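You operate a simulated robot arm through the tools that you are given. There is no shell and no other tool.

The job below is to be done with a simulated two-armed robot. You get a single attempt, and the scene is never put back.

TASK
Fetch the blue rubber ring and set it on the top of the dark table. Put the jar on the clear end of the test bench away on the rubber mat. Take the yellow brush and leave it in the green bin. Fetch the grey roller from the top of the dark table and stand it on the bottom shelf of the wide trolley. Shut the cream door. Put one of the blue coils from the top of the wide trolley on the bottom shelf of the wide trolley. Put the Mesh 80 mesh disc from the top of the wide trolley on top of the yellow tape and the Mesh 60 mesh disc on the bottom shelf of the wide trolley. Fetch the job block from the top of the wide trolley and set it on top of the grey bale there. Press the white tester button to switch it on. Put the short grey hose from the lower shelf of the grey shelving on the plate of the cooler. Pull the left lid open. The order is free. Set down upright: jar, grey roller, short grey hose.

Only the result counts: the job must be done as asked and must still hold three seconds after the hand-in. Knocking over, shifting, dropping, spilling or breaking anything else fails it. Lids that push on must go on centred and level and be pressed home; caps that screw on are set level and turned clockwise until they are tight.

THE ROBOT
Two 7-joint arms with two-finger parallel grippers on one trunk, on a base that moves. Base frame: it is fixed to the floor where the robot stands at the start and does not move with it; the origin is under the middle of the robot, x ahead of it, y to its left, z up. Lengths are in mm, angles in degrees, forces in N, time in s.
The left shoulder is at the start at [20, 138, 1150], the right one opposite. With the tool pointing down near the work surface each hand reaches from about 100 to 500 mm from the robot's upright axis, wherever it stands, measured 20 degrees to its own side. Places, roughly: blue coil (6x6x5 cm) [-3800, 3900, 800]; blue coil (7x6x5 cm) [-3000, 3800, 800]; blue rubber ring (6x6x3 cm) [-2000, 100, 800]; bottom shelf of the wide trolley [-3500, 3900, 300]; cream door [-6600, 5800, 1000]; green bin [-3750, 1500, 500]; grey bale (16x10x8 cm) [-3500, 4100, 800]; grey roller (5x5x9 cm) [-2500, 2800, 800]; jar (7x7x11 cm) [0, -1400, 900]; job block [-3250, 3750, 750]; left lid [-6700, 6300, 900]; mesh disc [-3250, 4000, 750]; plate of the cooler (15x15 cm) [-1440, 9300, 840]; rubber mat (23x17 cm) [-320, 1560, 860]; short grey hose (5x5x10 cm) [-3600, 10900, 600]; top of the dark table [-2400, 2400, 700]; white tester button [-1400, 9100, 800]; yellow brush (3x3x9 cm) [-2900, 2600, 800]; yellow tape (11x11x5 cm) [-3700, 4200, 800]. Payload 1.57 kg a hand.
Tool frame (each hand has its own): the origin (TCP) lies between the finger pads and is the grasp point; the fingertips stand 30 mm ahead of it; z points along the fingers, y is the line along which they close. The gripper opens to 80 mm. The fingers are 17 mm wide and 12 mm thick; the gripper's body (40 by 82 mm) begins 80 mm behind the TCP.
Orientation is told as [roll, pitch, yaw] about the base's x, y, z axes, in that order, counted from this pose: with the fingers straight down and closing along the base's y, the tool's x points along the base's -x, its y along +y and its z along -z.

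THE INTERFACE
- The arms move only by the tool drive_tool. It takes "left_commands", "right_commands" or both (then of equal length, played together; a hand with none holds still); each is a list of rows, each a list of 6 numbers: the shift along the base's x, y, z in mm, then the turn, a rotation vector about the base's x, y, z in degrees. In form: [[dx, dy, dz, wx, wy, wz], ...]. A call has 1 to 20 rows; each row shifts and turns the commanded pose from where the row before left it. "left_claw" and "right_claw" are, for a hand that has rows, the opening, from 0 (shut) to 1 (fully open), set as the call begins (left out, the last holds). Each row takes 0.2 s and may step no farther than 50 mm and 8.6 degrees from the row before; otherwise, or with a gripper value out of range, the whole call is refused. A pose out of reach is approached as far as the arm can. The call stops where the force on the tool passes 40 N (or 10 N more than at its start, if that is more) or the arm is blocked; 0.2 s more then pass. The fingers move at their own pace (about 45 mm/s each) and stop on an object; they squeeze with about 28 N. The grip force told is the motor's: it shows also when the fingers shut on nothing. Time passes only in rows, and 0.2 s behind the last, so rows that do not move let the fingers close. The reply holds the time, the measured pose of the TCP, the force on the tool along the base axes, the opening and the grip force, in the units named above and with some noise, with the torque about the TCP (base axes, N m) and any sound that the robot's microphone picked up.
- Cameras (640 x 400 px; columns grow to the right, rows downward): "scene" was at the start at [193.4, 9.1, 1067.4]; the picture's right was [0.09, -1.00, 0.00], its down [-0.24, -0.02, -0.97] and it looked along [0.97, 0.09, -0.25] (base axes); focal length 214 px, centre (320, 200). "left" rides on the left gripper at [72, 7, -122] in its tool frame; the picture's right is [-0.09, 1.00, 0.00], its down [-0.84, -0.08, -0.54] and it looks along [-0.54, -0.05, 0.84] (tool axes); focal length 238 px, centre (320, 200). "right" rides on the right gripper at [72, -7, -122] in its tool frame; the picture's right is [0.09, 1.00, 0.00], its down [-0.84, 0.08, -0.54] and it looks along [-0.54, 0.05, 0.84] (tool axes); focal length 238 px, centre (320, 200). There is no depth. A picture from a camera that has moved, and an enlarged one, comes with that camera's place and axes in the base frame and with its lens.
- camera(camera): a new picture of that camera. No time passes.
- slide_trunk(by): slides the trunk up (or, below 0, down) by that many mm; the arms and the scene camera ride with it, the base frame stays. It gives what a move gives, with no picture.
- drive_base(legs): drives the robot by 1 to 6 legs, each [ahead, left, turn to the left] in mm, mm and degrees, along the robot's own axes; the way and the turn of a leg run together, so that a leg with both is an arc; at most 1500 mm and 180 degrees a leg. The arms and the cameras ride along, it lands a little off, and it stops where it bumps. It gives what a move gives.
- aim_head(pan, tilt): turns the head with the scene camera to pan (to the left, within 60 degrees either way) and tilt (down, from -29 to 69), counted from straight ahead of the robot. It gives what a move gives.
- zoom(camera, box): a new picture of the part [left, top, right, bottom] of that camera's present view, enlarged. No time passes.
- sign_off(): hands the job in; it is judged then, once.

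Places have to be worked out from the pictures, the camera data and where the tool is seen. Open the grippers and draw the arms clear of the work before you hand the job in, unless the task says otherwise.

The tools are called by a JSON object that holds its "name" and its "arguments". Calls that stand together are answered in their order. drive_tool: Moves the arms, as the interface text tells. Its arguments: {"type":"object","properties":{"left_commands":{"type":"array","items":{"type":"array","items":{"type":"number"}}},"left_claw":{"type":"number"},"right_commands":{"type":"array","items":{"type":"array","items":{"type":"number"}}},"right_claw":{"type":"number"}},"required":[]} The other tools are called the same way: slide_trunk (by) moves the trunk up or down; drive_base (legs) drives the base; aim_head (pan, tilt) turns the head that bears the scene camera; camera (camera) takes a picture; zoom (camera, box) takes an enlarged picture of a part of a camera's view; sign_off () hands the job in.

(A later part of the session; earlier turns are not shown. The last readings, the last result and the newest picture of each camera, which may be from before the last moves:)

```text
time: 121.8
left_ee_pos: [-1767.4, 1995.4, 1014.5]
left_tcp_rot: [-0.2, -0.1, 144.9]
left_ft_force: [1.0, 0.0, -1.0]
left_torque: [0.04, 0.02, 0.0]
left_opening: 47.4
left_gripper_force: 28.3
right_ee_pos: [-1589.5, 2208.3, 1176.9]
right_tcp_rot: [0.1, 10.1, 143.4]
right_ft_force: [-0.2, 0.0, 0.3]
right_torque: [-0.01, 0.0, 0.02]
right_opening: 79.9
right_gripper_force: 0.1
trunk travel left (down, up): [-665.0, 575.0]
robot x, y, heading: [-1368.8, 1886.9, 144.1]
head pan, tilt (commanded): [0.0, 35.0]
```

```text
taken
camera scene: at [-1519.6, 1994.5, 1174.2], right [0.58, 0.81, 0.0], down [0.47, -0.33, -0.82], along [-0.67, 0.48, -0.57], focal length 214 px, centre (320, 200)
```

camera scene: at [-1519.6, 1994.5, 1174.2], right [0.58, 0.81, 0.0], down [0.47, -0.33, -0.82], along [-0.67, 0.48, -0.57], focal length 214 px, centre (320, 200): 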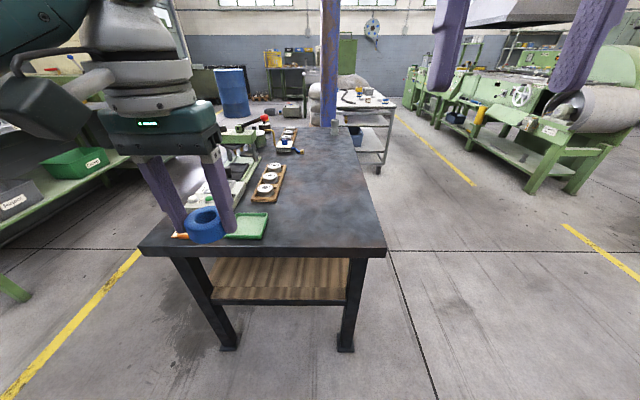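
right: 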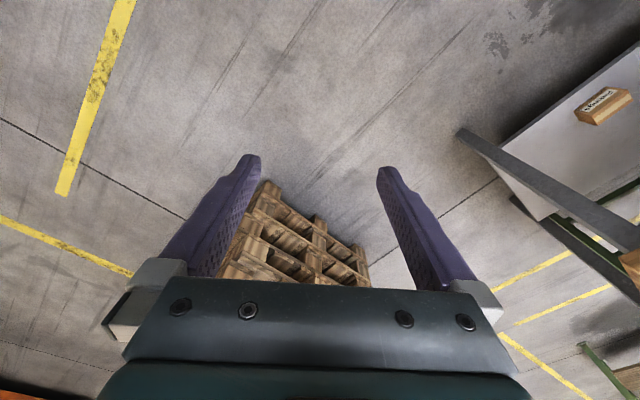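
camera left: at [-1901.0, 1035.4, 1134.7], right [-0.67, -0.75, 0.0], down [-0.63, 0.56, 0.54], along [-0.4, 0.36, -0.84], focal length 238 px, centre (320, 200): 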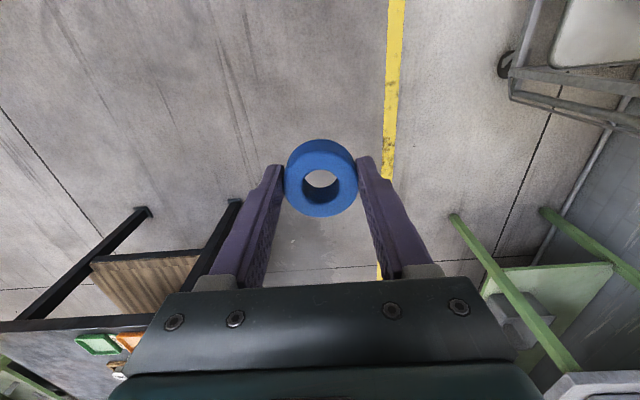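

The table is ahead with free space at its right; the grey roller stands at the far right, and the lane on its right side is open. I drive ahead 260 and right 170 so the ring comes over the free area.

{"name": "drive_base", "arguments": {"legs": [[260, -170, 0]]}}

{"name": "aim_head", "arguments": {"pan": 0, "tilt": 45}}

{"name": "camera", "arguments": {"camera": "scene"}}

{"name": "camera", "arguments": {"camera": "left"}}

```text
time: 123.9
left_ee_pos: [-1878.2, 2290.2, 1012.3]
left_tcp_rot: [-0.2, -0.1, 144.8]
left_ft_force: [0.0, -0.2, -0.9]
left_torque: [0.02, 0.01, 0.02]
left_opening: 47.1
left_gripper_force: 28.5
right_ee_pos: [-1700.9, 2501.6, 1176.5]
right_tcp_rot: [0.1, 10.2, 143.4]
right_ft_force: [-0.4, 0.8, -0.4]
right_torque: [-0.01, -0.02, 0.01]
right_opening: 80.2
right_gripper_force: 0.0
trunk travel left (down, up): [-665.0, 575.0]
robot x, y, heading: [-1476.1, 2178.6, 144.5]
head pan, tilt (commanded): [0.0, 35.0]
```

```text
time: 124.6
left_ee_pos: [-1877.6, 2290.8, 1014.2]
left_tcp_rot: [-0.2, -0.1, 144.8]
left_ft_force: [0.4, 0.0, -0.3]
left_torque: [0.0, -0.02, 0.0]
left_opening: 47.1
left_gripper_force: 28.2
right_ee_pos: [-1702.1, 2502.1, 1176.2]
right_tcp_rot: [-0.1, 10.1, 143.4]
right_ft_force: [1.0, -0.1, 0.5]
right_torque: [-0.03, 0.0, 0.02]
right_opening: 79.8
right_gripper_force: 0.0
trunk travel left (down, up): [-665.0, 575.0]
robot x, y, heading: [-1479.6, 2178.6, 144.5]
head pan, tilt (commanded): [0.0, 45.0]
```

```text
taken
camera scene: at [-1625.1, 2284.7, 1159.3], right [0.58, 0.81, 0.0], down [0.57, -0.41, -0.71], along [-0.58, 0.41, -0.71], focal length 214 px, centre (320, 200)
```

scene: 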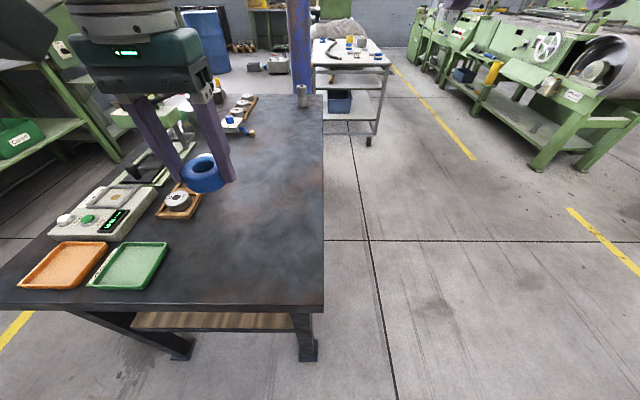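

```text
taken
camera left: at [-1823.8, 2242.5, 1134.7], right [-0.65, -0.76, 0.0], down [-0.64, 0.54, 0.54], along [-0.41, 0.36, -0.84], focal length 238 px, centre (320, 200)
```

left: 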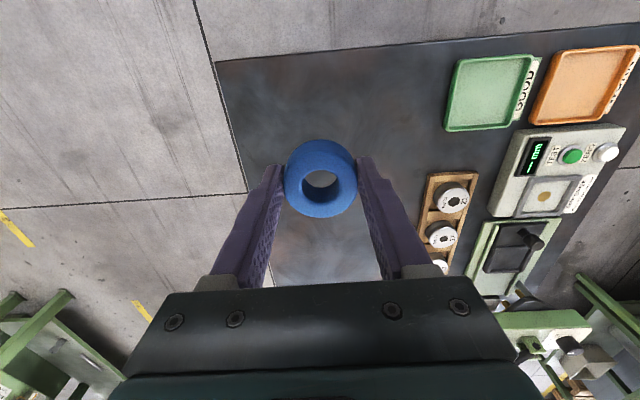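

The ring hovers over a clear part of the table about 75 mm in from the near edge. I lower the trunk 150 mm and move the hand 40 mm further in.

{"name": "slide_trunk", "arguments": {"by": -150}}

{"name": "drive_tool", "arguments": {"left_commands": [[-33, 23, 0, 0, 0, 0], [0, 0, -30, 0, 0, 0], [0, 0, -20, 0, 0, 0], [0, 0, 0, 0, 0, 0]]}}

{"name": "camera", "arguments": {"camera": "scene"}}

{"name": "camera", "arguments": {"camera": "left"}}

```text
time: 126.4
left_ee_pos: [-1878.2, 2290.7, 863.5]
left_tcp_rot: [-0.2, -0.1, 144.8]
left_ft_force: [-0.5, 0.7, -1.0]
left_torque: [0.03, -0.01, 0.02]
left_opening: 47.3
left_gripper_force: 28.0
right_ee_pos: [-1700.4, 2502.4, 1026.2]
right_tcp_rot: [0.0, 10.2, 143.4]
right_ft_force: [-0.3, -0.3, -0.1]
right_torque: [-0.02, -0.02, 0.01]
right_opening: 79.9
right_gripper_force: 0.0
trunk travel left (down, up): [-515.0, 725.0]
robot x, y, heading: [-1482.3, 2179.5, 144.7]
head pan, tilt (commanded): [0.0, 45.0]
```

```text
time: 127.4
left_ee_pos: [-1910.3, 2313.2, 813.0]
left_tcp_rot: [-0.2, -0.2, 144.7]
left_ft_force: [0.4, 0.2, -1.5]
left_torque: [-0.01, 0.0, 0.01]
left_opening: 47.2
left_gripper_force: 28.2
right_ee_pos: [-1701.2, 2502.4, 1026.5]
right_tcp_rot: [0.0, 10.1, 143.5]
right_ft_force: [0.7, 0.4, 0.1]
right_torque: [-0.02, 0.03, 0.0]
right_opening: 79.9
right_gripper_force: 0.0
trunk travel left (down, up): [-515.0, 725.0]
robot x, y, heading: [-1479.8, 2176.3, 144.4]
head pan, tilt (commanded): [0.0, 45.0]
```

```text
taken
camera scene: at [-1625.0, 2284.7, 1009.3], right [0.58, 0.81, 0.0], down [0.58, -0.41, -0.71], along [-0.58, 0.41, -0.71], focal length 214 px, centre (320, 200)
```

scene: 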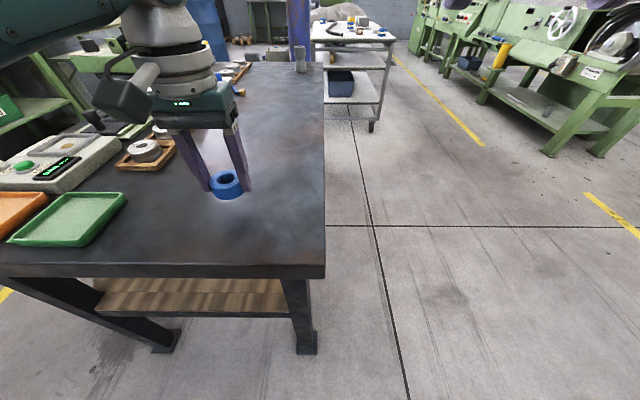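

```text
taken
camera left: at [-1855.7, 2265.2, 933.2], right [-0.65, -0.76, 0.0], down [-0.64, 0.54, 0.54], along [-0.41, 0.36, -0.84], focal length 238 px, centre (320, 200)
```

left: 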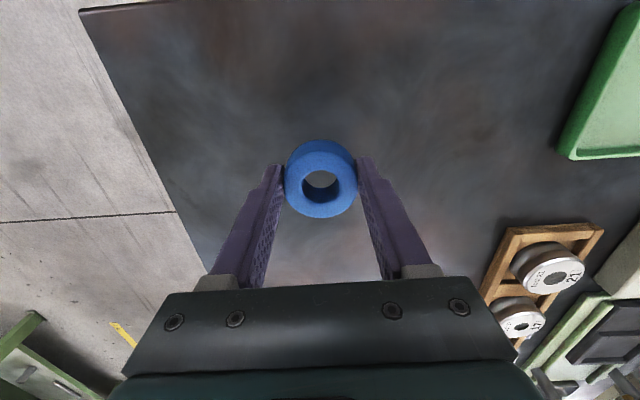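

The ring is near the table top over a clear spot. I lower in small steps until contact.

{"name": "drive_tool", "arguments": {"left_commands": [[0, 0, -8, 0, 0, 0], [0, 0, -5, 0, 0, 0], [0, 0, 0, 0, 0, 0]]}}

{"name": "drive_tool", "arguments": {"left_commands": [[0, 0, -4, 0, 0, 0], [0, 0, 0, 0, 0, 0]]}}

{"name": "zoom", "arguments": {"camera": "scene", "box": [150, 120, 310, 220]}}

```text
time: 128.2
left_ee_pos: [-1909.3, 2311.0, 798.8]
left_tcp_rot: [-0.2, -0.1, 144.9]
left_ft_force: [0.0, 0.4, -0.7]
left_torque: [-0.01, -0.02, 0.03]
left_opening: 47.2
left_gripper_force: 28.5
right_ee_pos: [-1701.0, 2501.4, 1025.9]
right_tcp_rot: [-0.1, 10.1, 143.4]
right_ft_force: [-0.6, 0.4, 0.7]
right_torque: [-0.02, -0.01, 0.0]
right_opening: 80.1
right_gripper_force: 0.1
trunk travel left (down, up): [-515.0, 725.0]
robot x, y, heading: [-1479.6, 2180.9, 144.6]
head pan, tilt (commanded): [0.0, 45.0]
```

```text
time: 128.8
left_ee_pos: [-1910.5, 2312.7, 795.0]
left_tcp_rot: [-0.2, 0.0, 144.8]
left_ft_force: [-0.2, -1.0, -0.6]
left_torque: [0.0, 0.0, -0.03]
left_opening: 47.1
left_gripper_force: 28.3
right_ee_pos: [-1700.6, 2502.0, 1026.3]
right_tcp_rot: [0.0, 10.1, 143.5]
right_ft_force: [-0.6, -0.5, 0.4]
right_torque: [0.0, -0.02, 0.0]
right_opening: 79.9
right_gripper_force: 0.0
trunk travel left (down, up): [-515.0, 725.0]
robot x, y, heading: [-1478.0, 2180.7, 144.5]
head pan, tilt (commanded): [0.0, 45.0]
```

```text
4.00 times, centred on (230, 170) of scene
camera zoom: at [-1625.0, 2284.7, 1009.3], right [0.58, 0.81, 0.0], down [0.58, -0.41, -0.71], along [-0.58, 0.41, -0.71], focal length 858 px, centre (680, 320)
```

zoom: 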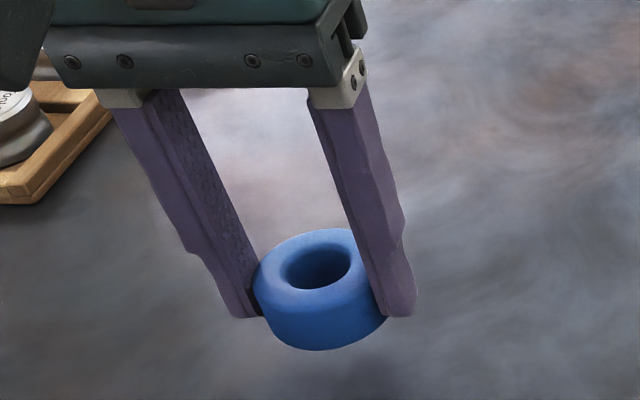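

Still no contact. I continue lowering in small steps.

{"name": "drive_tool", "arguments": {"left_commands": [[0, 0, -4, 0, 0, 0], [0, 0, 0, 0, 0, 0]]}}

{"name": "drive_tool", "arguments": {"left_commands": [[0, 0, -3, 0, 0, 0], [0, 0, 0, 0, 0, 0]]}}

{"name": "drive_tool", "arguments": {"left_commands": [[0, 0, -3, 0, 0, 0], [0, 0, 0, 0, 0, 0]]}}

```text
time: 129.4
left_ee_pos: [-1909.9, 2313.8, 791.7]
left_tcp_rot: [-0.2, -0.2, 144.8]
left_ft_force: [-0.4, 0.0, -0.3]
left_torque: [-0.03, -0.03, 0.0]
left_opening: 47.2
left_gripper_force: 28.3
right_ee_pos: [-1701.3, 2503.0, 1027.1]
right_tcp_rot: [-0.1, 10.1, 143.5]
right_ft_force: [0.9, 0.5, -0.4]
right_torque: [0.0, 0.0, 0.0]
right_opening: 79.8
right_gripper_force: 0.0
trunk travel left (down, up): [-515.0, 725.0]
robot x, y, heading: [-1483.6, 2178.8, 144.2]
head pan, tilt (commanded): [0.0, 45.0]
```

```text
time: 130.0
left_ee_pos: [-1910.8, 2312.1, 789.8]
left_tcp_rot: [-0.2, -0.1, 144.8]
left_ft_force: [0.6, 0.3, -0.4]
left_torque: [-0.01, -0.01, 0.01]
left_opening: 47.2
left_gripper_force: 28.3
right_ee_pos: [-1701.3, 2502.1, 1027.3]
right_tcp_rot: [0.0, 10.1, 143.4]
right_ft_force: [-0.1, -0.5, 0.0]
right_torque: [-0.03, 0.02, 0.02]
right_opening: 80.0
right_gripper_force: 0.1
trunk travel left (down, up): [-515.0, 725.0]
robot x, y, heading: [-1475.1, 2177.6, 144.6]
head pan, tilt (commanded): [0.0, 45.0]
```

```text
time: 130.6
left_ee_pos: [-1911.5, 2312.6, 786.7]
left_tcp_rot: [-0.2, -0.2, 144.8]
left_ft_force: [-0.4, -0.1, -0.4]
left_torque: [-0.02, -0.01, 0.0]
left_opening: 46.9
left_gripper_force: 28.0
right_ee_pos: [-1701.1, 2500.8, 1026.0]
right_tcp_rot: [0.0, 10.0, 143.4]
right_ft_force: [0.9, -0.5, 0.0]
right_torque: [0.0, -0.02, 0.03]
right_opening: 80.0
right_gripper_force: 0.1
trunk travel left (down, up): [-515.0, 725.0]
robot x, y, heading: [-1479.6, 2180.1, 144.3]
head pan, tilt (commanded): [0.0, 45.0]
```

{"name": "drive_tool", "arguments": {"left_commands": [[0, 0, -3, 0, 0, 0], [0, 0, -2, 0, 0, 0], [0, 0, 0, 0, 0, 0]]}}

{"name": "zoom", "arguments": {"camera": "scene", "box": [150, 120, 310, 220]}}

```text
time: 131.4
left_ee_pos: [-1910.5, 2313.0, 781.0]
left_tcp_rot: [-0.2, -0.1, 144.7]
left_ft_force: [-0.2, 0.7, -0.1]
left_torque: [0.05, -0.01, -0.02]
left_opening: 47.1
left_gripper_force: 28.1
right_ee_pos: [-1701.0, 2501.8, 1026.3]
right_tcp_rot: [0.0, 10.1, 143.4]
right_ft_force: [-0.5, 0.2, -0.2]
right_torque: [0.01, 0.02, 0.0]
right_opening: 79.7
right_gripper_force: 0.0
trunk travel left (down, up): [-515.0, 725.0]
robot x, y, heading: [-1478.7, 2179.3, 144.4]
head pan, tilt (commanded): [0.0, 45.0]
```

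```text
4.00 times, centred on (230, 170) of scene
camera zoom: at [-1625.0, 2284.7, 1009.3], right [0.58, 0.81, 0.0], down [0.58, -0.41, -0.71], along [-0.58, 0.41, -0.71], focal length 858 px, centre (680, 320)
```

zoom: 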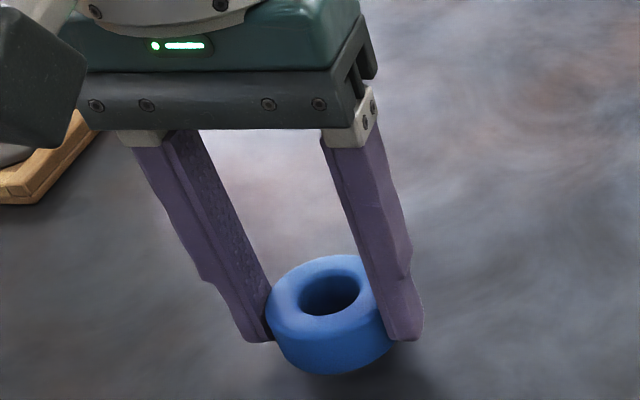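

The contact shadow is close beneath the ring. I keep lowering by 2 mm steps.

{"name": "drive_tool", "arguments": {"left_commands": [[0, 0, -2, 0, 0, 0], [0, 0, 0, 0, 0, 0]]}}

{"name": "drive_tool", "arguments": {"left_commands": [[0, 0, -2, 0, 0, 0], [0, 0, 0, 0, 0, 0]]}}

{"name": "drive_tool", "arguments": {"left_commands": [[0, 0, -2, 0, 0, 0], [0, 0, 0, 0, 0, 0]]}}

```text
time: 132.0
left_ee_pos: [-1910.6, 2312.9, 778.3]
left_tcp_rot: [-0.2, -0.1, 144.7]
left_ft_force: [0.0, -0.8, -0.2]
left_torque: [-0.02, 0.01, 0.0]
left_opening: 47.0
left_gripper_force: 27.8
right_ee_pos: [-1700.9, 2501.3, 1026.0]
right_tcp_rot: [0.0, 10.2, 143.4]
right_ft_force: [-0.4, -0.8, 0.7]
right_torque: [0.03, 0.02, 0.01]
right_opening: 80.1
right_gripper_force: 0.0
trunk travel left (down, up): [-515.0, 725.0]
robot x, y, heading: [-1481.3, 2175.8, 144.3]
head pan, tilt (commanded): [0.0, 45.0]
```

```text
time: 132.6
left_ee_pos: [-1910.2, 2313.5, 777.5]
left_tcp_rot: [-0.1, -0.1, 144.8]
left_ft_force: [-0.4, -0.3, -0.5]
left_torque: [0.01, 0.02, -0.03]
left_opening: 47.1
left_gripper_force: 28.1
right_ee_pos: [-1700.8, 2501.5, 1026.0]
right_tcp_rot: [0.0, 10.0, 143.5]
right_ft_force: [0.0, 0.6, 0.5]
right_torque: [-0.01, -0.03, -0.03]
right_opening: 80.1
right_gripper_force: 0.0
trunk travel left (down, up): [-515.0, 725.0]
robot x, y, heading: [-1477.0, 2179.9, 144.2]
head pan, tilt (commanded): [0.0, 45.0]
```

```text
time: 133.2
left_ee_pos: [-1910.0, 2313.4, 774.8]
left_tcp_rot: [-0.3, -0.1, 144.7]
left_ft_force: [-0.2, 0.5, -0.4]
left_torque: [-0.02, -0.03, 0.0]
left_opening: 47.1
left_gripper_force: 28.1
right_ee_pos: [-1701.3, 2502.5, 1027.1]
right_tcp_rot: [0.0, 10.2, 143.4]
right_ft_force: [-0.6, 0.9, -0.3]
right_torque: [0.03, 0.04, 0.01]
right_opening: 80.0
right_gripper_force: 0.1
trunk travel left (down, up): [-515.0, 725.0]
robot x, y, heading: [-1475.9, 2179.4, 144.7]
head pan, tilt (commanded): [0.0, 45.0]
```

{"name": "drive_tool", "arguments": {"left_commands": [[0, 0, -2, 0, 0, 0], [0, 0, -2, 0, 0, 0], [0, 0, 0, 0, 0, 0]]}}

{"name": "drive_tool", "arguments": {"left_commands": [[0, 0, -2, 0, 0, 0], [0, 0, -2, 0, 0, 0], [0, 0, 0, 0, 0, 0]]}}

{"name": "zoom", "arguments": {"camera": "scene", "box": [150, 120, 310, 220]}}

```text
time: 133.9
left_ee_pos: [-1911.1, 2313.7, 774.0]
left_tcp_rot: [-0.2, -0.1, 144.8]
left_ft_force: [6.6, -5.2, 14.8]
left_torque: [-0.22, -0.03, 0.09]
left_opening: 47.5
left_gripper_force: 27.7
right_ee_pos: [-1701.1, 2501.3, 1025.6]
right_tcp_rot: [0.0, 10.1, 143.4]
right_ft_force: [0.6, 0.2, -0.1]
right_torque: [-0.03, -0.02, -0.01]
right_opening: 80.1
right_gripper_force: 0.0
trunk travel left (down, up): [-515.0, 725.0]
robot x, y, heading: [-1478.1, 2179.0, 144.3]
head pan, tilt (commanded): [0.0, 45.0]
stopped in row 3 (left hand): the force on the tool passed its limit at 40 N (the readings are from after the stop); the commanded pose is now the measured one
```

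```text
time: 134.4
left_ee_pos: [-1910.2, 2314.7, 774.7]
left_tcp_rot: [-0.4, -0.1, 144.7]
left_ft_force: [4.8, -5.7, 13.0]
left_torque: [-0.16, 0.02, 0.04]
left_opening: 47.3
left_gripper_force: 28.1
right_ee_pos: [-1701.4, 2500.3, 1026.4]
right_tcp_rot: [0.0, 10.1, 143.4]
right_ft_force: [-0.3, 0.5, 0.2]
right_torque: [-0.02, 0.0, 0.01]
right_opening: 80.0
right_gripper_force: 0.0
trunk travel left (down, up): [-515.0, 725.0]
robot x, y, heading: [-1482.0, 2179.0, 144.7]
head pan, tilt (commanded): [0.0, 45.0]
stopped in row 2 (left hand): the force on the tool passed its limit at 40 N (the readings are from after the stop); the commanded pose is now the measured one
```

```text
4.00 times, centred on (230, 170) of scene
camera zoom: at [-1624.6, 2283.3, 1008.9], right [0.58, 0.81, 0.0], down [0.58, -0.41, -0.71], along [-0.58, 0.41, -0.71], focal length 858 px, centre (680, 320)
```

zoom: 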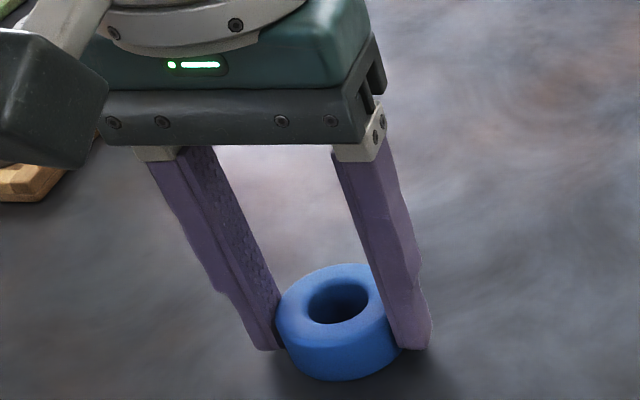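

Contact was made firmly (table top ≈ 740). I relieve the pressure, open the fingers and rise.

{"name": "drive_tool", "arguments": {"left_commands": [[0, 0, 1, 0, 0, 0], [0, 0, 0, 0, 0, 0], [0, 0, 0, 0, 0, 0], [0, 0, 0, 0, 0, 0], [0, 0, 30, 0, 0, 0], [0, 0, 40, 0, 0, 0], [0, 0, 40, 0, 0, 0]], "left_claw": 1}}

{"name": "zoom", "arguments": {"camera": "scene", "box": [80, 60, 400, 260]}}

```text
time: 136.0
left_ee_pos: [-1911.9, 2315.6, 885.2]
left_tcp_rot: [-0.5, -0.2, 144.7]
left_ft_force: [0.4, -0.9, -1.3]
left_torque: [-0.02, -0.03, -0.01]
left_opening: 80.1
left_gripper_force: 0.0
right_ee_pos: [-1701.4, 2502.5, 1026.5]
right_tcp_rot: [0.1, 10.1, 143.4]
right_ft_force: [0.4, -0.3, -0.5]
right_torque: [0.0, 0.08, -0.01]
right_opening: 80.0
right_gripper_force: 0.1
trunk travel left (down, up): [-515.0, 725.0]
robot x, y, heading: [-1478.6, 2175.6, 144.5]
head pan, tilt (commanded): [0.0, 45.0]
```

```text
2.00 times, centred on (240, 160) of scene
camera zoom: at [-1624.9, 2284.4, 1009.3], right [0.58, 0.81, 0.0], down [0.58, -0.41, -0.71], along [-0.58, 0.41, -0.71], focal length 429 px, centre (480, 280)
```

zoom: 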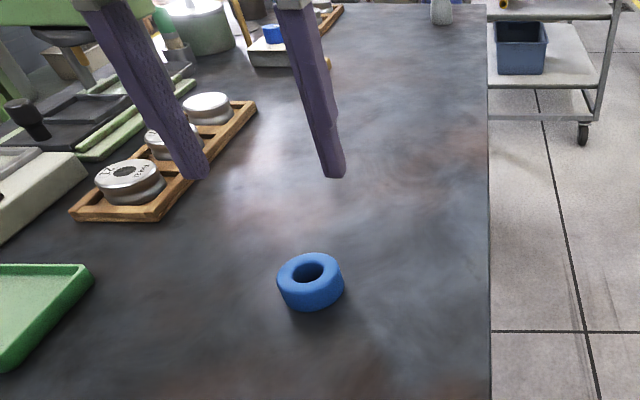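

The ring rests on the table. I now reposition the right hand to a comfortable straight posture (lower relative to its shoulder) before going around the table's open side for the roller.

{"name": "drive_tool", "arguments": {"right_commands": [[0, 0, -40, -3.0, -4.0, 0.3], [0, 0, -40, -3.0, -4.0, 0.3], [0, 0, -40, 0, 0, 0.4], [0, 0, 0, 0, 0, 0]]}}

{"name": "drive_base", "arguments": {"legs": [[-150, 0, 0], [0, -520, 0], [1150, 0, 0]]}}

{"name": "aim_head", "arguments": {"pan": 0, "tilt": 20}}

{"name": "camera", "arguments": {"camera": "scene"}}

{"name": "aim_head", "arguments": {"pan": 55, "tilt": 30}}

{"name": "camera", "arguments": {"camera": "scene"}}

```text
time: 137.0
left_ee_pos: [-1912.6, 2315.4, 884.5]
left_tcp_rot: [-0.5, -0.2, 144.7]
left_ft_force: [-0.4, 0.5, -1.3]
left_torque: [0.0, 0.02, -0.02]
left_opening: 80.3
left_gripper_force: 0.1
right_ee_pos: [-1698.8, 2502.5, 905.0]
right_tcp_rot: [0.2, 20.1, 144.3]
right_ft_force: [0.4, -0.3, 0.3]
right_torque: [-0.03, -0.05, -0.01]
right_opening: 80.1
right_gripper_force: 0.0
trunk travel left (down, up): [-515.0, 725.0]
robot x, y, heading: [-1473.5, 2176.8, 144.4]
head pan, tilt (commanded): [0.0, 45.0]
```

```text
time: 146.5
left_ee_pos: [-2436.5, 3316.0, 883.6]
left_tcp_rot: [-0.5, -0.3, 145.1]
left_ft_force: [0.1, -0.3, -0.5]
left_torque: [0.02, -0.03, 0.01]
left_opening: 79.9
left_gripper_force: 0.1
right_ee_pos: [-2226.3, 3504.9, 905.2]
right_tcp_rot: [0.2, 20.0, 145.0]
right_ft_force: [0.1, 0.1, 0.1]
right_torque: [0.0, 0.05, 0.02]
right_opening: 80.1
right_gripper_force: 0.1
trunk travel left (down, up): [-515.0, 725.0]
robot x, y, heading: [-1999.4, 3187.9, 145.3]
head pan, tilt (commanded): [0.0, 45.0]
```

```text
time: 147.4
left_ee_pos: [-2435.8, 3315.6, 884.0]
left_tcp_rot: [-0.5, -0.3, 145.2]
left_ft_force: [0.1, -0.4, -0.8]
left_torque: [-0.02, 0.03, 0.0]
left_opening: 80.2
left_gripper_force: 0.1
right_ee_pos: [-2226.3, 3504.3, 904.6]
right_tcp_rot: [0.1, 20.1, 145.0]
right_ft_force: [-0.9, -0.1, -0.5]
right_torque: [0.03, -0.03, 0.05]
right_opening: 80.3
right_gripper_force: 0.1
trunk travel left (down, up): [-515.0, 725.0]
robot x, y, heading: [-2001.7, 3183.5, 145.0]
head pan, tilt (commanded): [0.0, 20.0]
```

```text
taken
camera scene: at [-2158.2, 3294.4, 1047.9], right [0.57, 0.82, 0.0], down [0.28, -0.2, -0.94], along [-0.77, 0.54, -0.34], focal length 214 px, centre (320, 200)
```

scene: 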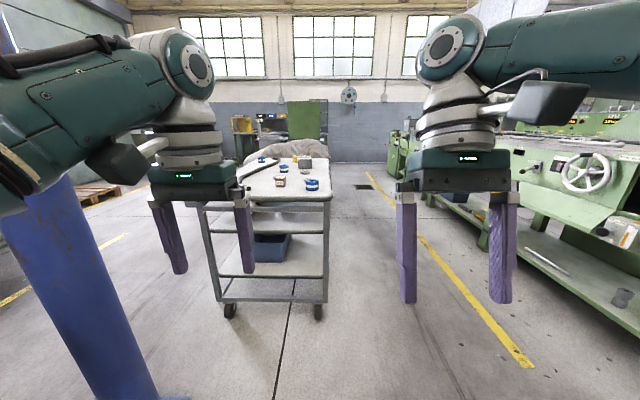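

```text
time: 148.6
left_ee_pos: [-2436.5, 3315.9, 884.0]
left_tcp_rot: [-0.5, -0.2, 145.1]
left_ft_force: [0.9, 0.3, -0.4]
left_torque: [-0.01, -0.02, 0.0]
left_opening: 80.1
left_gripper_force: 0.2
right_ee_pos: [-2226.0, 3504.7, 905.4]
right_tcp_rot: [0.1, 20.1, 144.9]
right_ft_force: [0.1, -0.4, -0.9]
right_torque: [0.0, 0.0, 0.02]
right_opening: 80.1
right_gripper_force: 0.0
trunk travel left (down, up): [-515.0, 725.0]
robot x, y, heading: [-2003.9, 3184.1, 145.1]
head pan, tilt (commanded): [55.0, 30.0]
```

```text
taken
camera scene: at [-2166.9, 3210.2, 1031.9], right [-0.34, 0.94, 0.0], down [0.47, 0.17, -0.87], along [-0.81, -0.3, -0.5], focal length 214 px, centre (320, 200)
```

scene: 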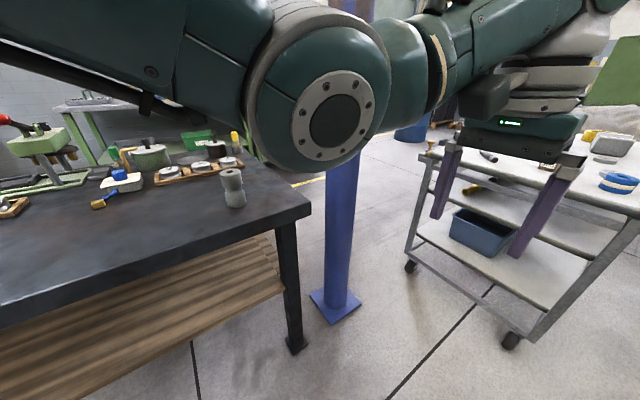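

There's a blue column beside the table's far corner that I must avoid. I zoom to see the roller, the yellow brush candidate, and the trolley.

{"name": "zoom", "arguments": {"camera": "scene", "box": [80, 100, 280, 225]}}

{"name": "aim_head", "arguments": {"pan": 0, "tilt": 20}}

{"name": "zoom", "arguments": {"camera": "scene", "box": [180, 110, 400, 330]}}

```text
3.20 times, centred on (180, 162) of scene
camera zoom: at [-2166.9, 3210.2, 1031.9], right [-0.34, 0.94, 0.0], down [0.47, 0.17, -0.87], along [-0.81, -0.3, -0.5], focal length 686 px, centre (768, 320)
```

zoom: 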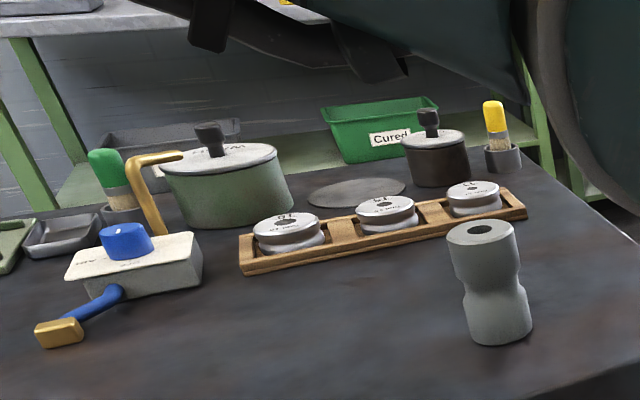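

```text
time: 149.9
left_ee_pos: [-2436.3, 3314.4, 884.6]
left_tcp_rot: [-0.6, -0.2, 145.2]
left_ft_force: [0.5, 0.2, -0.1]
left_torque: [-0.03, -0.02, -0.02]
left_opening: 79.9
left_gripper_force: 0.0
right_ee_pos: [-2226.3, 3505.4, 905.5]
right_tcp_rot: [0.3, 20.2, 144.9]
right_ft_force: [-0.2, -0.7, 1.2]
right_torque: [0.0, -0.01, 0.02]
right_opening: 80.1
right_gripper_force: 0.0
trunk travel left (down, up): [-515.0, 725.0]
robot x, y, heading: [-1999.9, 3184.2, 145.1]
head pan, tilt (commanded): [0.0, 20.0]
```

```text
1.82 times, centred on (290, 220) of scene
camera zoom: at [-2158.2, 3294.4, 1047.9], right [0.57, 0.82, 0.0], down [0.28, -0.2, -0.94], along [-0.77, 0.54, -0.34], focal length 390 px, centre (374, 164)
```

zoom: 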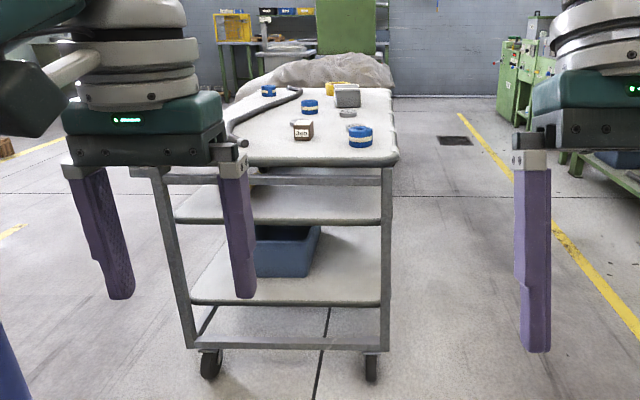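

The yellow brush stands in a small cup near the table's far end, and the roller is a spool-like grey cylinder near the open side. I straighten the right hand and turn to face the table for the roller.

{"name": "drive_tool", "arguments": {"right_commands": [[0, 0, -20, 3.84, 5.49, 0], [0, 0, -20, 3.84, 5.49, 0], [0, 0, -20, 3.84, 5.49, 0], [0, 0, 0, 0, 0, 0]]}}

{"name": "drive_base", "arguments": {"legs": [[124, 0, 0], [0, 0, 90]]}}

{"name": "aim_head", "arguments": {"pan": 0, "tilt": 35}}

{"name": "camera", "arguments": {"camera": "scene"}}

```text
time: 150.9
left_ee_pos: [-2435.5, 3316.4, 884.7]
left_tcp_rot: [-0.5, -0.2, 145.2]
left_ft_force: [0.0, -0.2, -0.5]
left_torque: [-0.02, 0.03, 0.01]
left_opening: 79.7
left_gripper_force: 0.1
right_ee_pos: [-2227.0, 3504.3, 845.1]
right_tcp_rot: [0.1, -0.1, 145.0]
right_ft_force: [-0.2, 0.1, 0.2]
right_torque: [-0.01, -0.03, 0.01]
right_opening: 79.9
right_gripper_force: 0.1
trunk travel left (down, up): [-515.0, 725.0]
robot x, y, heading: [-2002.3, 3181.8, 145.2]
head pan, tilt (commanded): [0.0, 20.0]
```

```text
time: 155.9
left_ee_pos: [-2240.3, 2819.8, 884.4]
left_tcp_rot: [-0.5, -0.2, -126.1]
left_ft_force: [-0.1, 0.1, -0.3]
left_torque: [-0.03, 0.04, -0.03]
left_opening: 80.0
left_gripper_force: 0.0
right_ee_pos: [-2425.4, 3033.4, 845.3]
right_tcp_rot: [0.0, 0.0, -126.3]
right_ft_force: [0.4, 0.0, 0.2]
right_torque: [-0.01, -0.01, -0.02]
right_opening: 79.9
right_gripper_force: 0.0
trunk travel left (down, up): [-515.0, 725.0]
robot x, y, heading: [-2101.4, 3250.0, -126.1]
head pan, tilt (commanded): [0.0, 20.0]
```

```text
time: 156.7
left_ee_pos: [-2240.4, 2820.2, 883.9]
left_tcp_rot: [-0.5, -0.3, -126.0]
left_ft_force: [-0.8, -0.3, -0.2]
left_torque: [0.01, 0.01, 0.0]
left_opening: 80.2
left_gripper_force: 0.0
right_ee_pos: [-2426.3, 3032.6, 844.7]
right_tcp_rot: [0.2, 0.0, -126.3]
right_ft_force: [-0.3, -0.3, -0.4]
right_torque: [0.03, 0.0, 0.0]
right_opening: 80.1
right_gripper_force: 0.1
trunk travel left (down, up): [-515.0, 725.0]
robot x, y, heading: [-2102.8, 3251.3, -126.3]
head pan, tilt (commanded): [0.0, 35.0]
```

```text
taken
camera scene: at [-2209.6, 3101.3, 1024.2], right [-0.81, 0.59, 0.0], down [0.34, 0.46, -0.82], along [-0.49, -0.66, -0.57], focal length 214 px, centre (320, 200)
```

scene: 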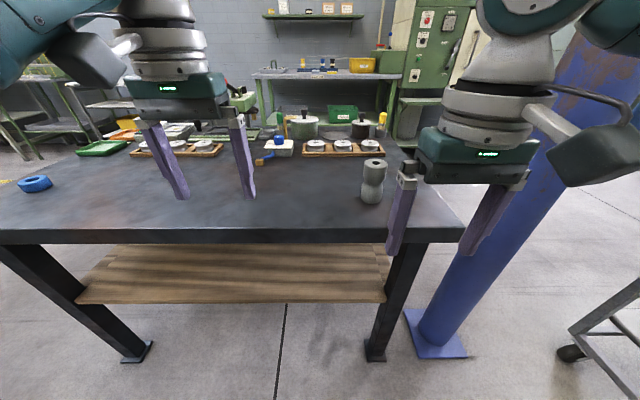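

The roller's base is about 589 mm ahead and 115 mm right of my axis, and the column is well to the right. I drive 165 mm closer and check with the right hand camera.

{"name": "drive_base", "arguments": {"legs": [[165, 0, 0]]}}

{"name": "camera", "arguments": {"camera": "right"}}

{"name": "camera", "arguments": {"camera": "scene"}}

```text
time: 158.1
left_ee_pos: [-2340.3, 2690.0, 883.9]
left_tcp_rot: [-0.5, -0.2, -126.3]
left_ft_force: [0.6, 1.7, 0.6]
left_torque: [0.04, -0.01, 0.0]
left_opening: 79.9
left_gripper_force: 0.1
right_ee_pos: [-2523.1, 2903.8, 845.2]
right_tcp_rot: [0.1, -0.1, -126.5]
right_ft_force: [0.0, -0.4, 0.3]
right_torque: [0.0, 0.0, 0.03]
right_opening: 80.4
right_gripper_force: 0.1
trunk travel left (down, up): [-515.0, 725.0]
robot x, y, heading: [-2193.1, 3122.1, -126.4]
head pan, tilt (commanded): [0.0, 35.0]
```

```text
taken
camera right: at [-2486.1, 2965.5, 966.6], right [0.85, -0.52, 0.0], down [-0.44, -0.72, 0.54], along [-0.28, -0.46, -0.84], focal length 238 px, centre (320, 200)
```

right: 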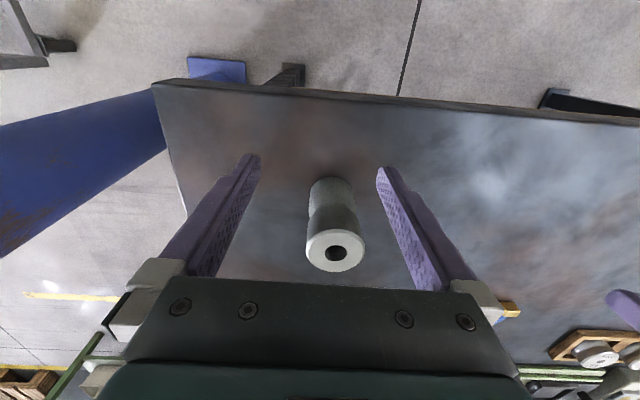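

```text
taken
camera scene: at [-2307.2, 2970.3, 1024.2], right [-0.8, 0.6, 0.0], down [0.34, 0.46, -0.82], along [-0.49, -0.66, -0.57], focal length 214 px, centre (320, 200)
```

scene: 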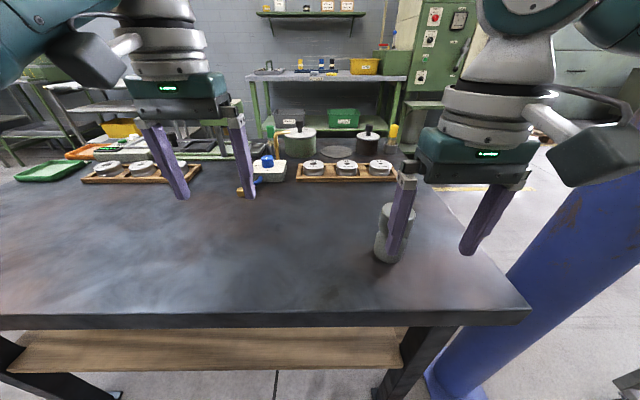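

The roller is at about [-2544, 2847], top z ≈ 830. I raise the right hand 40 mm, move over it, and check before lowering.

{"name": "drive_tool", "arguments": {"right_commands": [[0, 0, 40, 0, 0, 0], [-10.5, -28.5, 0, 0, 0, 0], [-10.5, -28.5, 0, 0, 0, 0], [0, 0, 0, 0, 0, 0]], "right_claw": 1}}

{"name": "camera", "arguments": {"camera": "right"}}

```text
time: 159.1
left_ee_pos: [-2340.8, 2688.8, 883.1]
left_tcp_rot: [-0.4, -0.2, -126.3]
left_ft_force: [0.0, 0.4, 0.4]
left_torque: [0.0, -0.01, 0.0]
left_opening: 79.8
left_gripper_force: 0.0
right_ee_pos: [-2546.3, 2845.0, 884.7]
right_tcp_rot: [0.1, 0.0, -126.5]
right_ft_force: [-0.1, -0.1, -0.2]
right_torque: [-0.03, -0.02, 0.0]
right_opening: 80.1
right_gripper_force: 0.1
trunk travel left (down, up): [-515.0, 725.0]
robot x, y, heading: [-2193.8, 3119.0, -126.8]
head pan, tilt (commanded): [0.0, 35.0]
```

```text
taken
camera right: at [-2508.3, 2907.3, 1006.2], right [0.86, -0.52, 0.0], down [-0.44, -0.72, 0.54], along [-0.28, -0.46, -0.84], focal length 238 px, centre (320, 200)
```

right: 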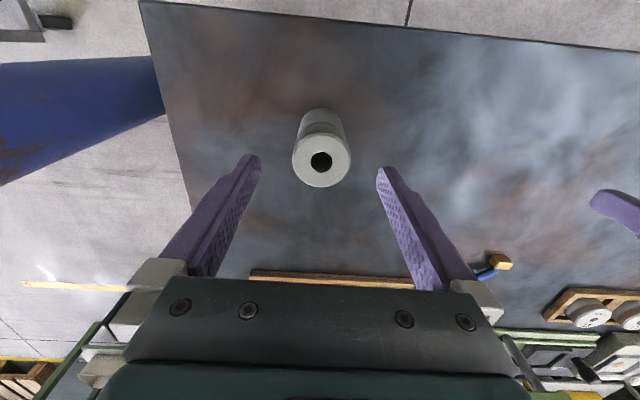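

The hand is centred over the roller. I lower to TCP z ≈ 800 and close.

{"name": "drive_tool", "arguments": {"right_commands": [[1, 1, -30, 0, 0, 0], [0, 0, -30, 0, 0, 0], [0, 0, -25, 0, 0, 0], [0, 0, 0, 0, 0, 0]], "right_claw": 1}}

{"name": "drive_tool", "arguments": {"right_commands": [[0, 0, 0, 0, 0, 0], [0, 0, 0, 0, 0, 0], [0, 0, 0, 0, 0, 0], [0, 0, 0, 0, 0, 0]], "right_claw": 0}}

{"name": "camera", "arguments": {"camera": "right"}}

```text
time: 160.1
left_ee_pos: [-2339.1, 2688.8, 884.4]
left_tcp_rot: [-0.5, -0.3, -126.3]
left_ft_force: [0.0, -0.7, 0.6]
left_torque: [-0.01, 0.01, 0.0]
left_opening: 80.1
left_gripper_force: 0.0
right_ee_pos: [-2544.9, 2847.5, 800.3]
right_tcp_rot: [0.1, 0.0, -126.5]
right_ft_force: [-0.4, 0.4, -0.1]
right_torque: [-0.01, 0.0, -0.03]
right_opening: 80.1
right_gripper_force: 0.1
trunk travel left (down, up): [-515.0, 725.0]
robot x, y, heading: [-2197.3, 3121.0, -126.5]
head pan, tilt (commanded): [0.0, 35.0]
```

```text
time: 161.1
left_ee_pos: [-2340.4, 2688.5, 882.0]
left_tcp_rot: [-0.5, -0.1, -126.3]
left_ft_force: [-0.2, -1.0, 0.9]
left_torque: [0.01, 0.0, -0.03]
left_opening: 80.1
left_gripper_force: 0.3
right_ee_pos: [-2543.8, 2846.7, 799.7]
right_tcp_rot: [0.1, 0.0, -126.5]
right_ft_force: [0.8, -0.7, 0.4]
right_torque: [-0.03, -0.01, -0.02]
right_opening: 46.6
right_gripper_force: 27.7
trunk travel left (down, up): [-515.0, 725.0]
robot x, y, heading: [-2197.2, 3121.4, -126.6]
head pan, tilt (commanded): [0.0, 35.0]
```

```text
taken
camera right: at [-2506.7, 2909.1, 922.1], right [0.85, -0.52, 0.0], down [-0.44, -0.72, 0.54], along [-0.28, -0.46, -0.84], focal length 238 px, centre (320, 200)
```

right: 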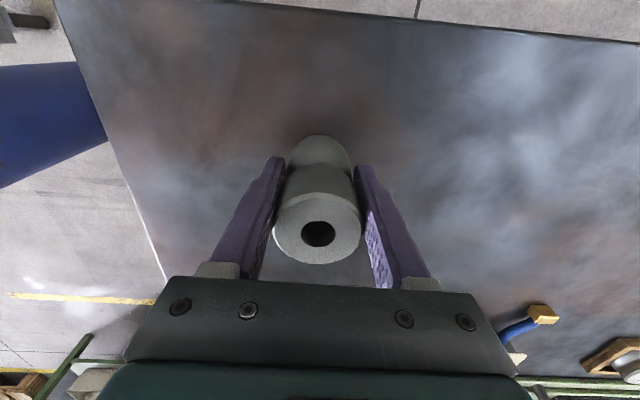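

The roller is gripped from above, but the trolley's bottom shelf (z≈300) has only ~250 mm clearance, so I must hold it with an inclined hand. I release it, rise, and tilt the right hand 45° forward in the air.

{"name": "drive_tool", "arguments": {"right_commands": [[0, 0, 0, 0, 0, 0], [0, 0, 0, 0, 0, 0], [0, 0, 0, 0, 0, 0], [0, 0, 30, 0, 0, 0], [0, 0, 45, 0, 0, 0], [0, 0, 45, 0, 0, 0]], "right_claw": 1}}

{"name": "drive_tool", "arguments": {"right_commands": [[24, 32, 0, 0, 0, 0], [24, 32, 0, 0, 0, 0], [12, 16, 0, -6.0, 4.46, 0], [0, 0, 0, -6.0, 4.46, 0], [0, 0, 0, -6.0, 4.46, 0], [0, 0, 0, -6.0, 4.46, 0], [0, 0, 0, -6.0, 4.46, 0], [0, 0, 0, -6.0, 4.46, 0], [0, 0, 0, 0, 0, 0]]}}

{"name": "camera", "arguments": {"camera": "scene"}}

{"name": "camera", "arguments": {"camera": "right"}}

```text
time: 162.5
left_ee_pos: [-2340.9, 2688.5, 883.2]
left_tcp_rot: [-0.5, -0.3, -126.3]
left_ft_force: [0.9, -0.4, 0.1]
left_torque: [0.0, -0.04, 0.03]
left_opening: 80.0
left_gripper_force: 0.1
right_ee_pos: [-2544.0, 2848.7, 919.7]
right_tcp_rot: [0.0, 0.0, -126.5]
right_ft_force: [0.7, 0.8, -0.3]
right_torque: [-0.01, -0.01, -0.02]
right_opening: 80.1
right_gripper_force: 0.0
trunk travel left (down, up): [-515.0, 725.0]
robot x, y, heading: [-2198.1, 3120.6, -126.4]
head pan, tilt (commanded): [0.0, 35.0]
```

```text
time: 164.5
left_ee_pos: [-2339.7, 2687.9, 883.8]
left_tcp_rot: [-0.4, -0.1, -126.3]
left_ft_force: [-0.3, 0.2, 0.4]
left_torque: [0.01, -0.04, 0.0]
left_opening: 80.1
left_gripper_force: 0.1
right_ee_pos: [-2484.3, 2927.2, 919.1]
right_tcp_rot: [-0.2, -44.9, -126.5]
right_ft_force: [0.7, -0.6, -0.4]
right_torque: [0.02, -0.01, 0.0]
right_opening: 79.8
right_gripper_force: 0.0
trunk travel left (down, up): [-515.0, 725.0]
robot x, y, heading: [-2193.9, 3118.1, -126.5]
head pan, tilt (commanded): [0.0, 35.0]
```

```text
taken
camera scene: at [-2307.2, 2970.5, 1024.2], right [-0.8, 0.6, 0.0], down [0.34, 0.46, -0.82], along [-0.49, -0.66, -0.57], focal length 214 px, centre (320, 200)
```

scene: 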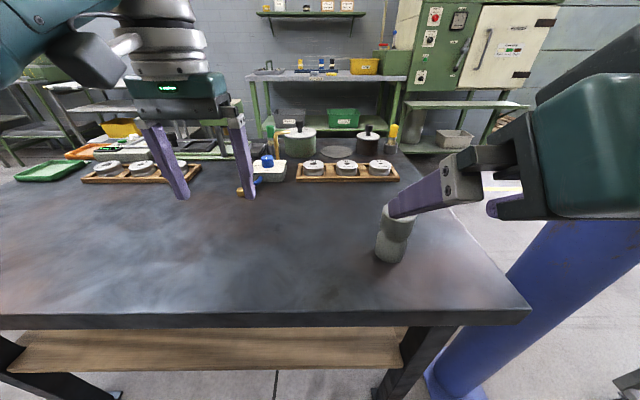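

```text
taken
camera right: at [-2407.3, 3040.8, 955.2], right [0.84, -0.54, -0.07], down [-0.06, -0.22, 0.97], along [-0.54, -0.81, -0.21], focal length 238 px, centre (320, 200)
```

right: 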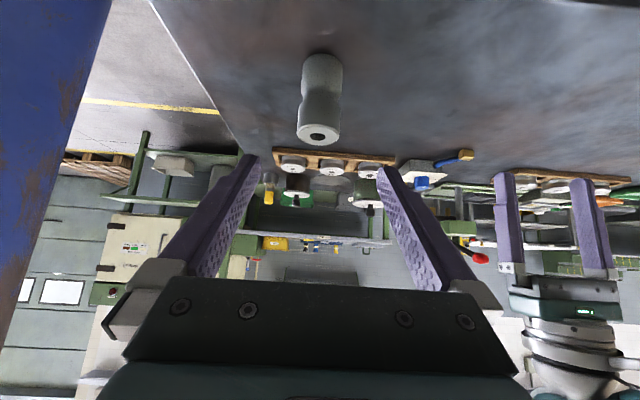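

The 45° tilt is achieved and the roller is in line. I approach it diagonally with open fingers to TCP [-2544, 2847, 795].

{"name": "drive_tool", "arguments": {"right_commands": [[-12, -16, -25, 0, 0, 0], [-12, -16, -25, 0, 0, 0], [-12, -16, -25, 0, 0, 0], [-12, -16, -25, 0, 0, 0], [0, 0, 0, 0, 0, 0]], "right_claw": 1}}

{"name": "camera", "arguments": {"camera": "right"}}

{"name": "camera", "arguments": {"camera": "scene"}}

```text
time: 165.7
left_ee_pos: [-2340.3, 2689.4, 883.5]
left_tcp_rot: [-0.5, -0.2, -126.3]
left_ft_force: [0.2, 0.3, 0.2]
left_torque: [-0.01, 0.01, 0.02]
left_opening: 80.0
left_gripper_force: 0.0
right_ee_pos: [-2531.2, 2865.1, 819.0]
right_tcp_rot: [0.1, -44.9, -126.5]
right_ft_force: [-0.4, 0.6, -0.4]
right_torque: [-0.02, -0.02, -0.02]
right_opening: 80.1
right_gripper_force: 0.0
trunk travel left (down, up): [-515.0, 725.0]
robot x, y, heading: [-2194.0, 3122.9, -126.5]
head pan, tilt (commanded): [0.0, 35.0]
```

```text
taken
camera right: at [-2456.1, 2978.8, 854.1], right [0.84, -0.54, -0.07], down [-0.06, -0.22, 0.97], along [-0.54, -0.81, -0.21], focal length 238 px, centre (320, 200)
```

right: 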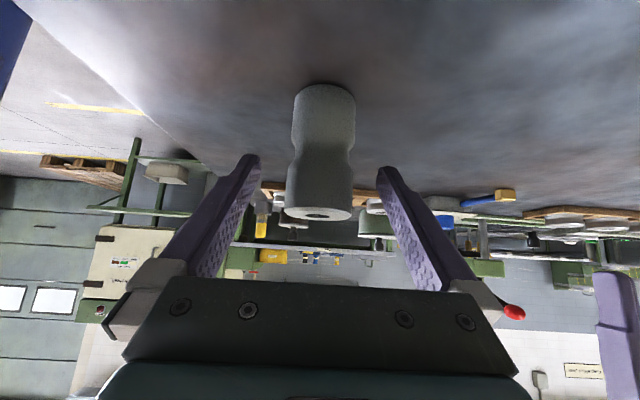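

```text
taken
camera scene: at [-2307.1, 2970.6, 1024.1], right [-0.8, 0.6, 0.0], down [0.34, 0.46, -0.82], along [-0.49, -0.66, -0.57], focal length 214 px, centre (320, 200)
```

scene: 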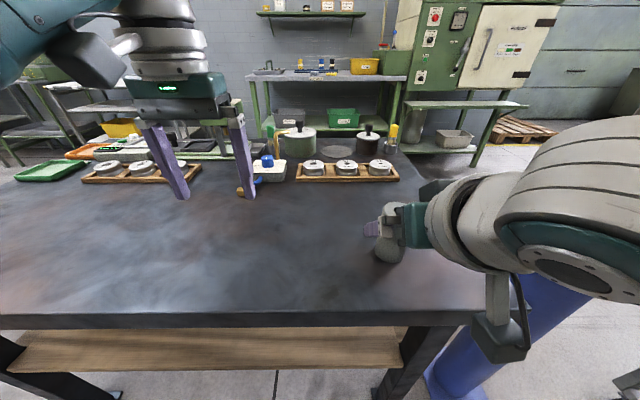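

Aligned. I make the last approach step and close on the roller.

{"name": "drive_tool", "arguments": {"right_commands": [[-6.5, -8.8, -12, 0, 0, 0], [-6.5, -8.8, -12, 0, 0, 0], [0, 0, 0, 0, 0, 0]], "right_claw": 1}}

{"name": "drive_tool", "arguments": {"right_commands": [[0, 0, 0, 0, 0, 0], [0, 0, 0, 0, 0, 0], [0, 0, 0, 0, 0, 0], [0, 0, 0, 0, 0, 0]], "right_claw": 0}}

{"name": "camera", "arguments": {"camera": "right"}}

```text
time: 166.5
left_ee_pos: [-2340.0, 2688.8, 883.5]
left_tcp_rot: [-0.5, -0.2, -126.3]
left_ft_force: [-0.3, 0.7, 0.6]
left_torque: [0.03, -0.03, -0.02]
left_opening: 80.1
left_gripper_force: 0.0
right_ee_pos: [-2546.4, 2847.9, 794.2]
right_tcp_rot: [0.1, -44.9, -126.4]
right_ft_force: [0.1, 0.1, 0.0]
right_torque: [0.0, -0.01, 0.03]
right_opening: 79.9
right_gripper_force: 0.1
trunk travel left (down, up): [-515.0, 725.0]
robot x, y, heading: [-2190.3, 3124.3, -126.5]
head pan, tilt (commanded): [0.0, 35.0]
```

```text
time: 167.5
left_ee_pos: [-2339.6, 2689.4, 883.2]
left_tcp_rot: [-0.5, -0.2, -126.3]
left_ft_force: [0.1, -0.5, 0.9]
left_torque: [0.01, 0.0, 0.02]
left_opening: 80.0
left_gripper_force: 0.1
right_ee_pos: [-2544.5, 2847.2, 794.3]
right_tcp_rot: [-0.1, -44.9, -126.5]
right_ft_force: [-0.7, 0.2, 0.0]
right_torque: [0.05, -0.01, -0.03]
right_opening: 46.7
right_gripper_force: 28.6
trunk travel left (down, up): [-515.0, 725.0]
robot x, y, heading: [-2197.3, 3119.4, -126.5]
head pan, tilt (commanded): [0.0, 35.0]
```

```text
taken
camera right: at [-2469.2, 2962.3, 829.7], right [0.84, -0.54, -0.07], down [-0.06, -0.22, 0.97], along [-0.54, -0.81, -0.22], focal length 238 px, centre (320, 200)
```

right: 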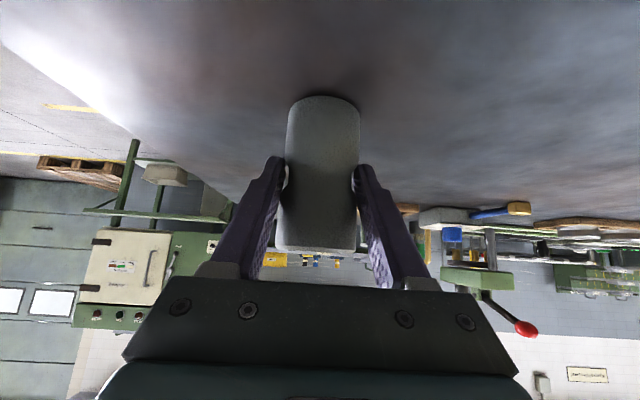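

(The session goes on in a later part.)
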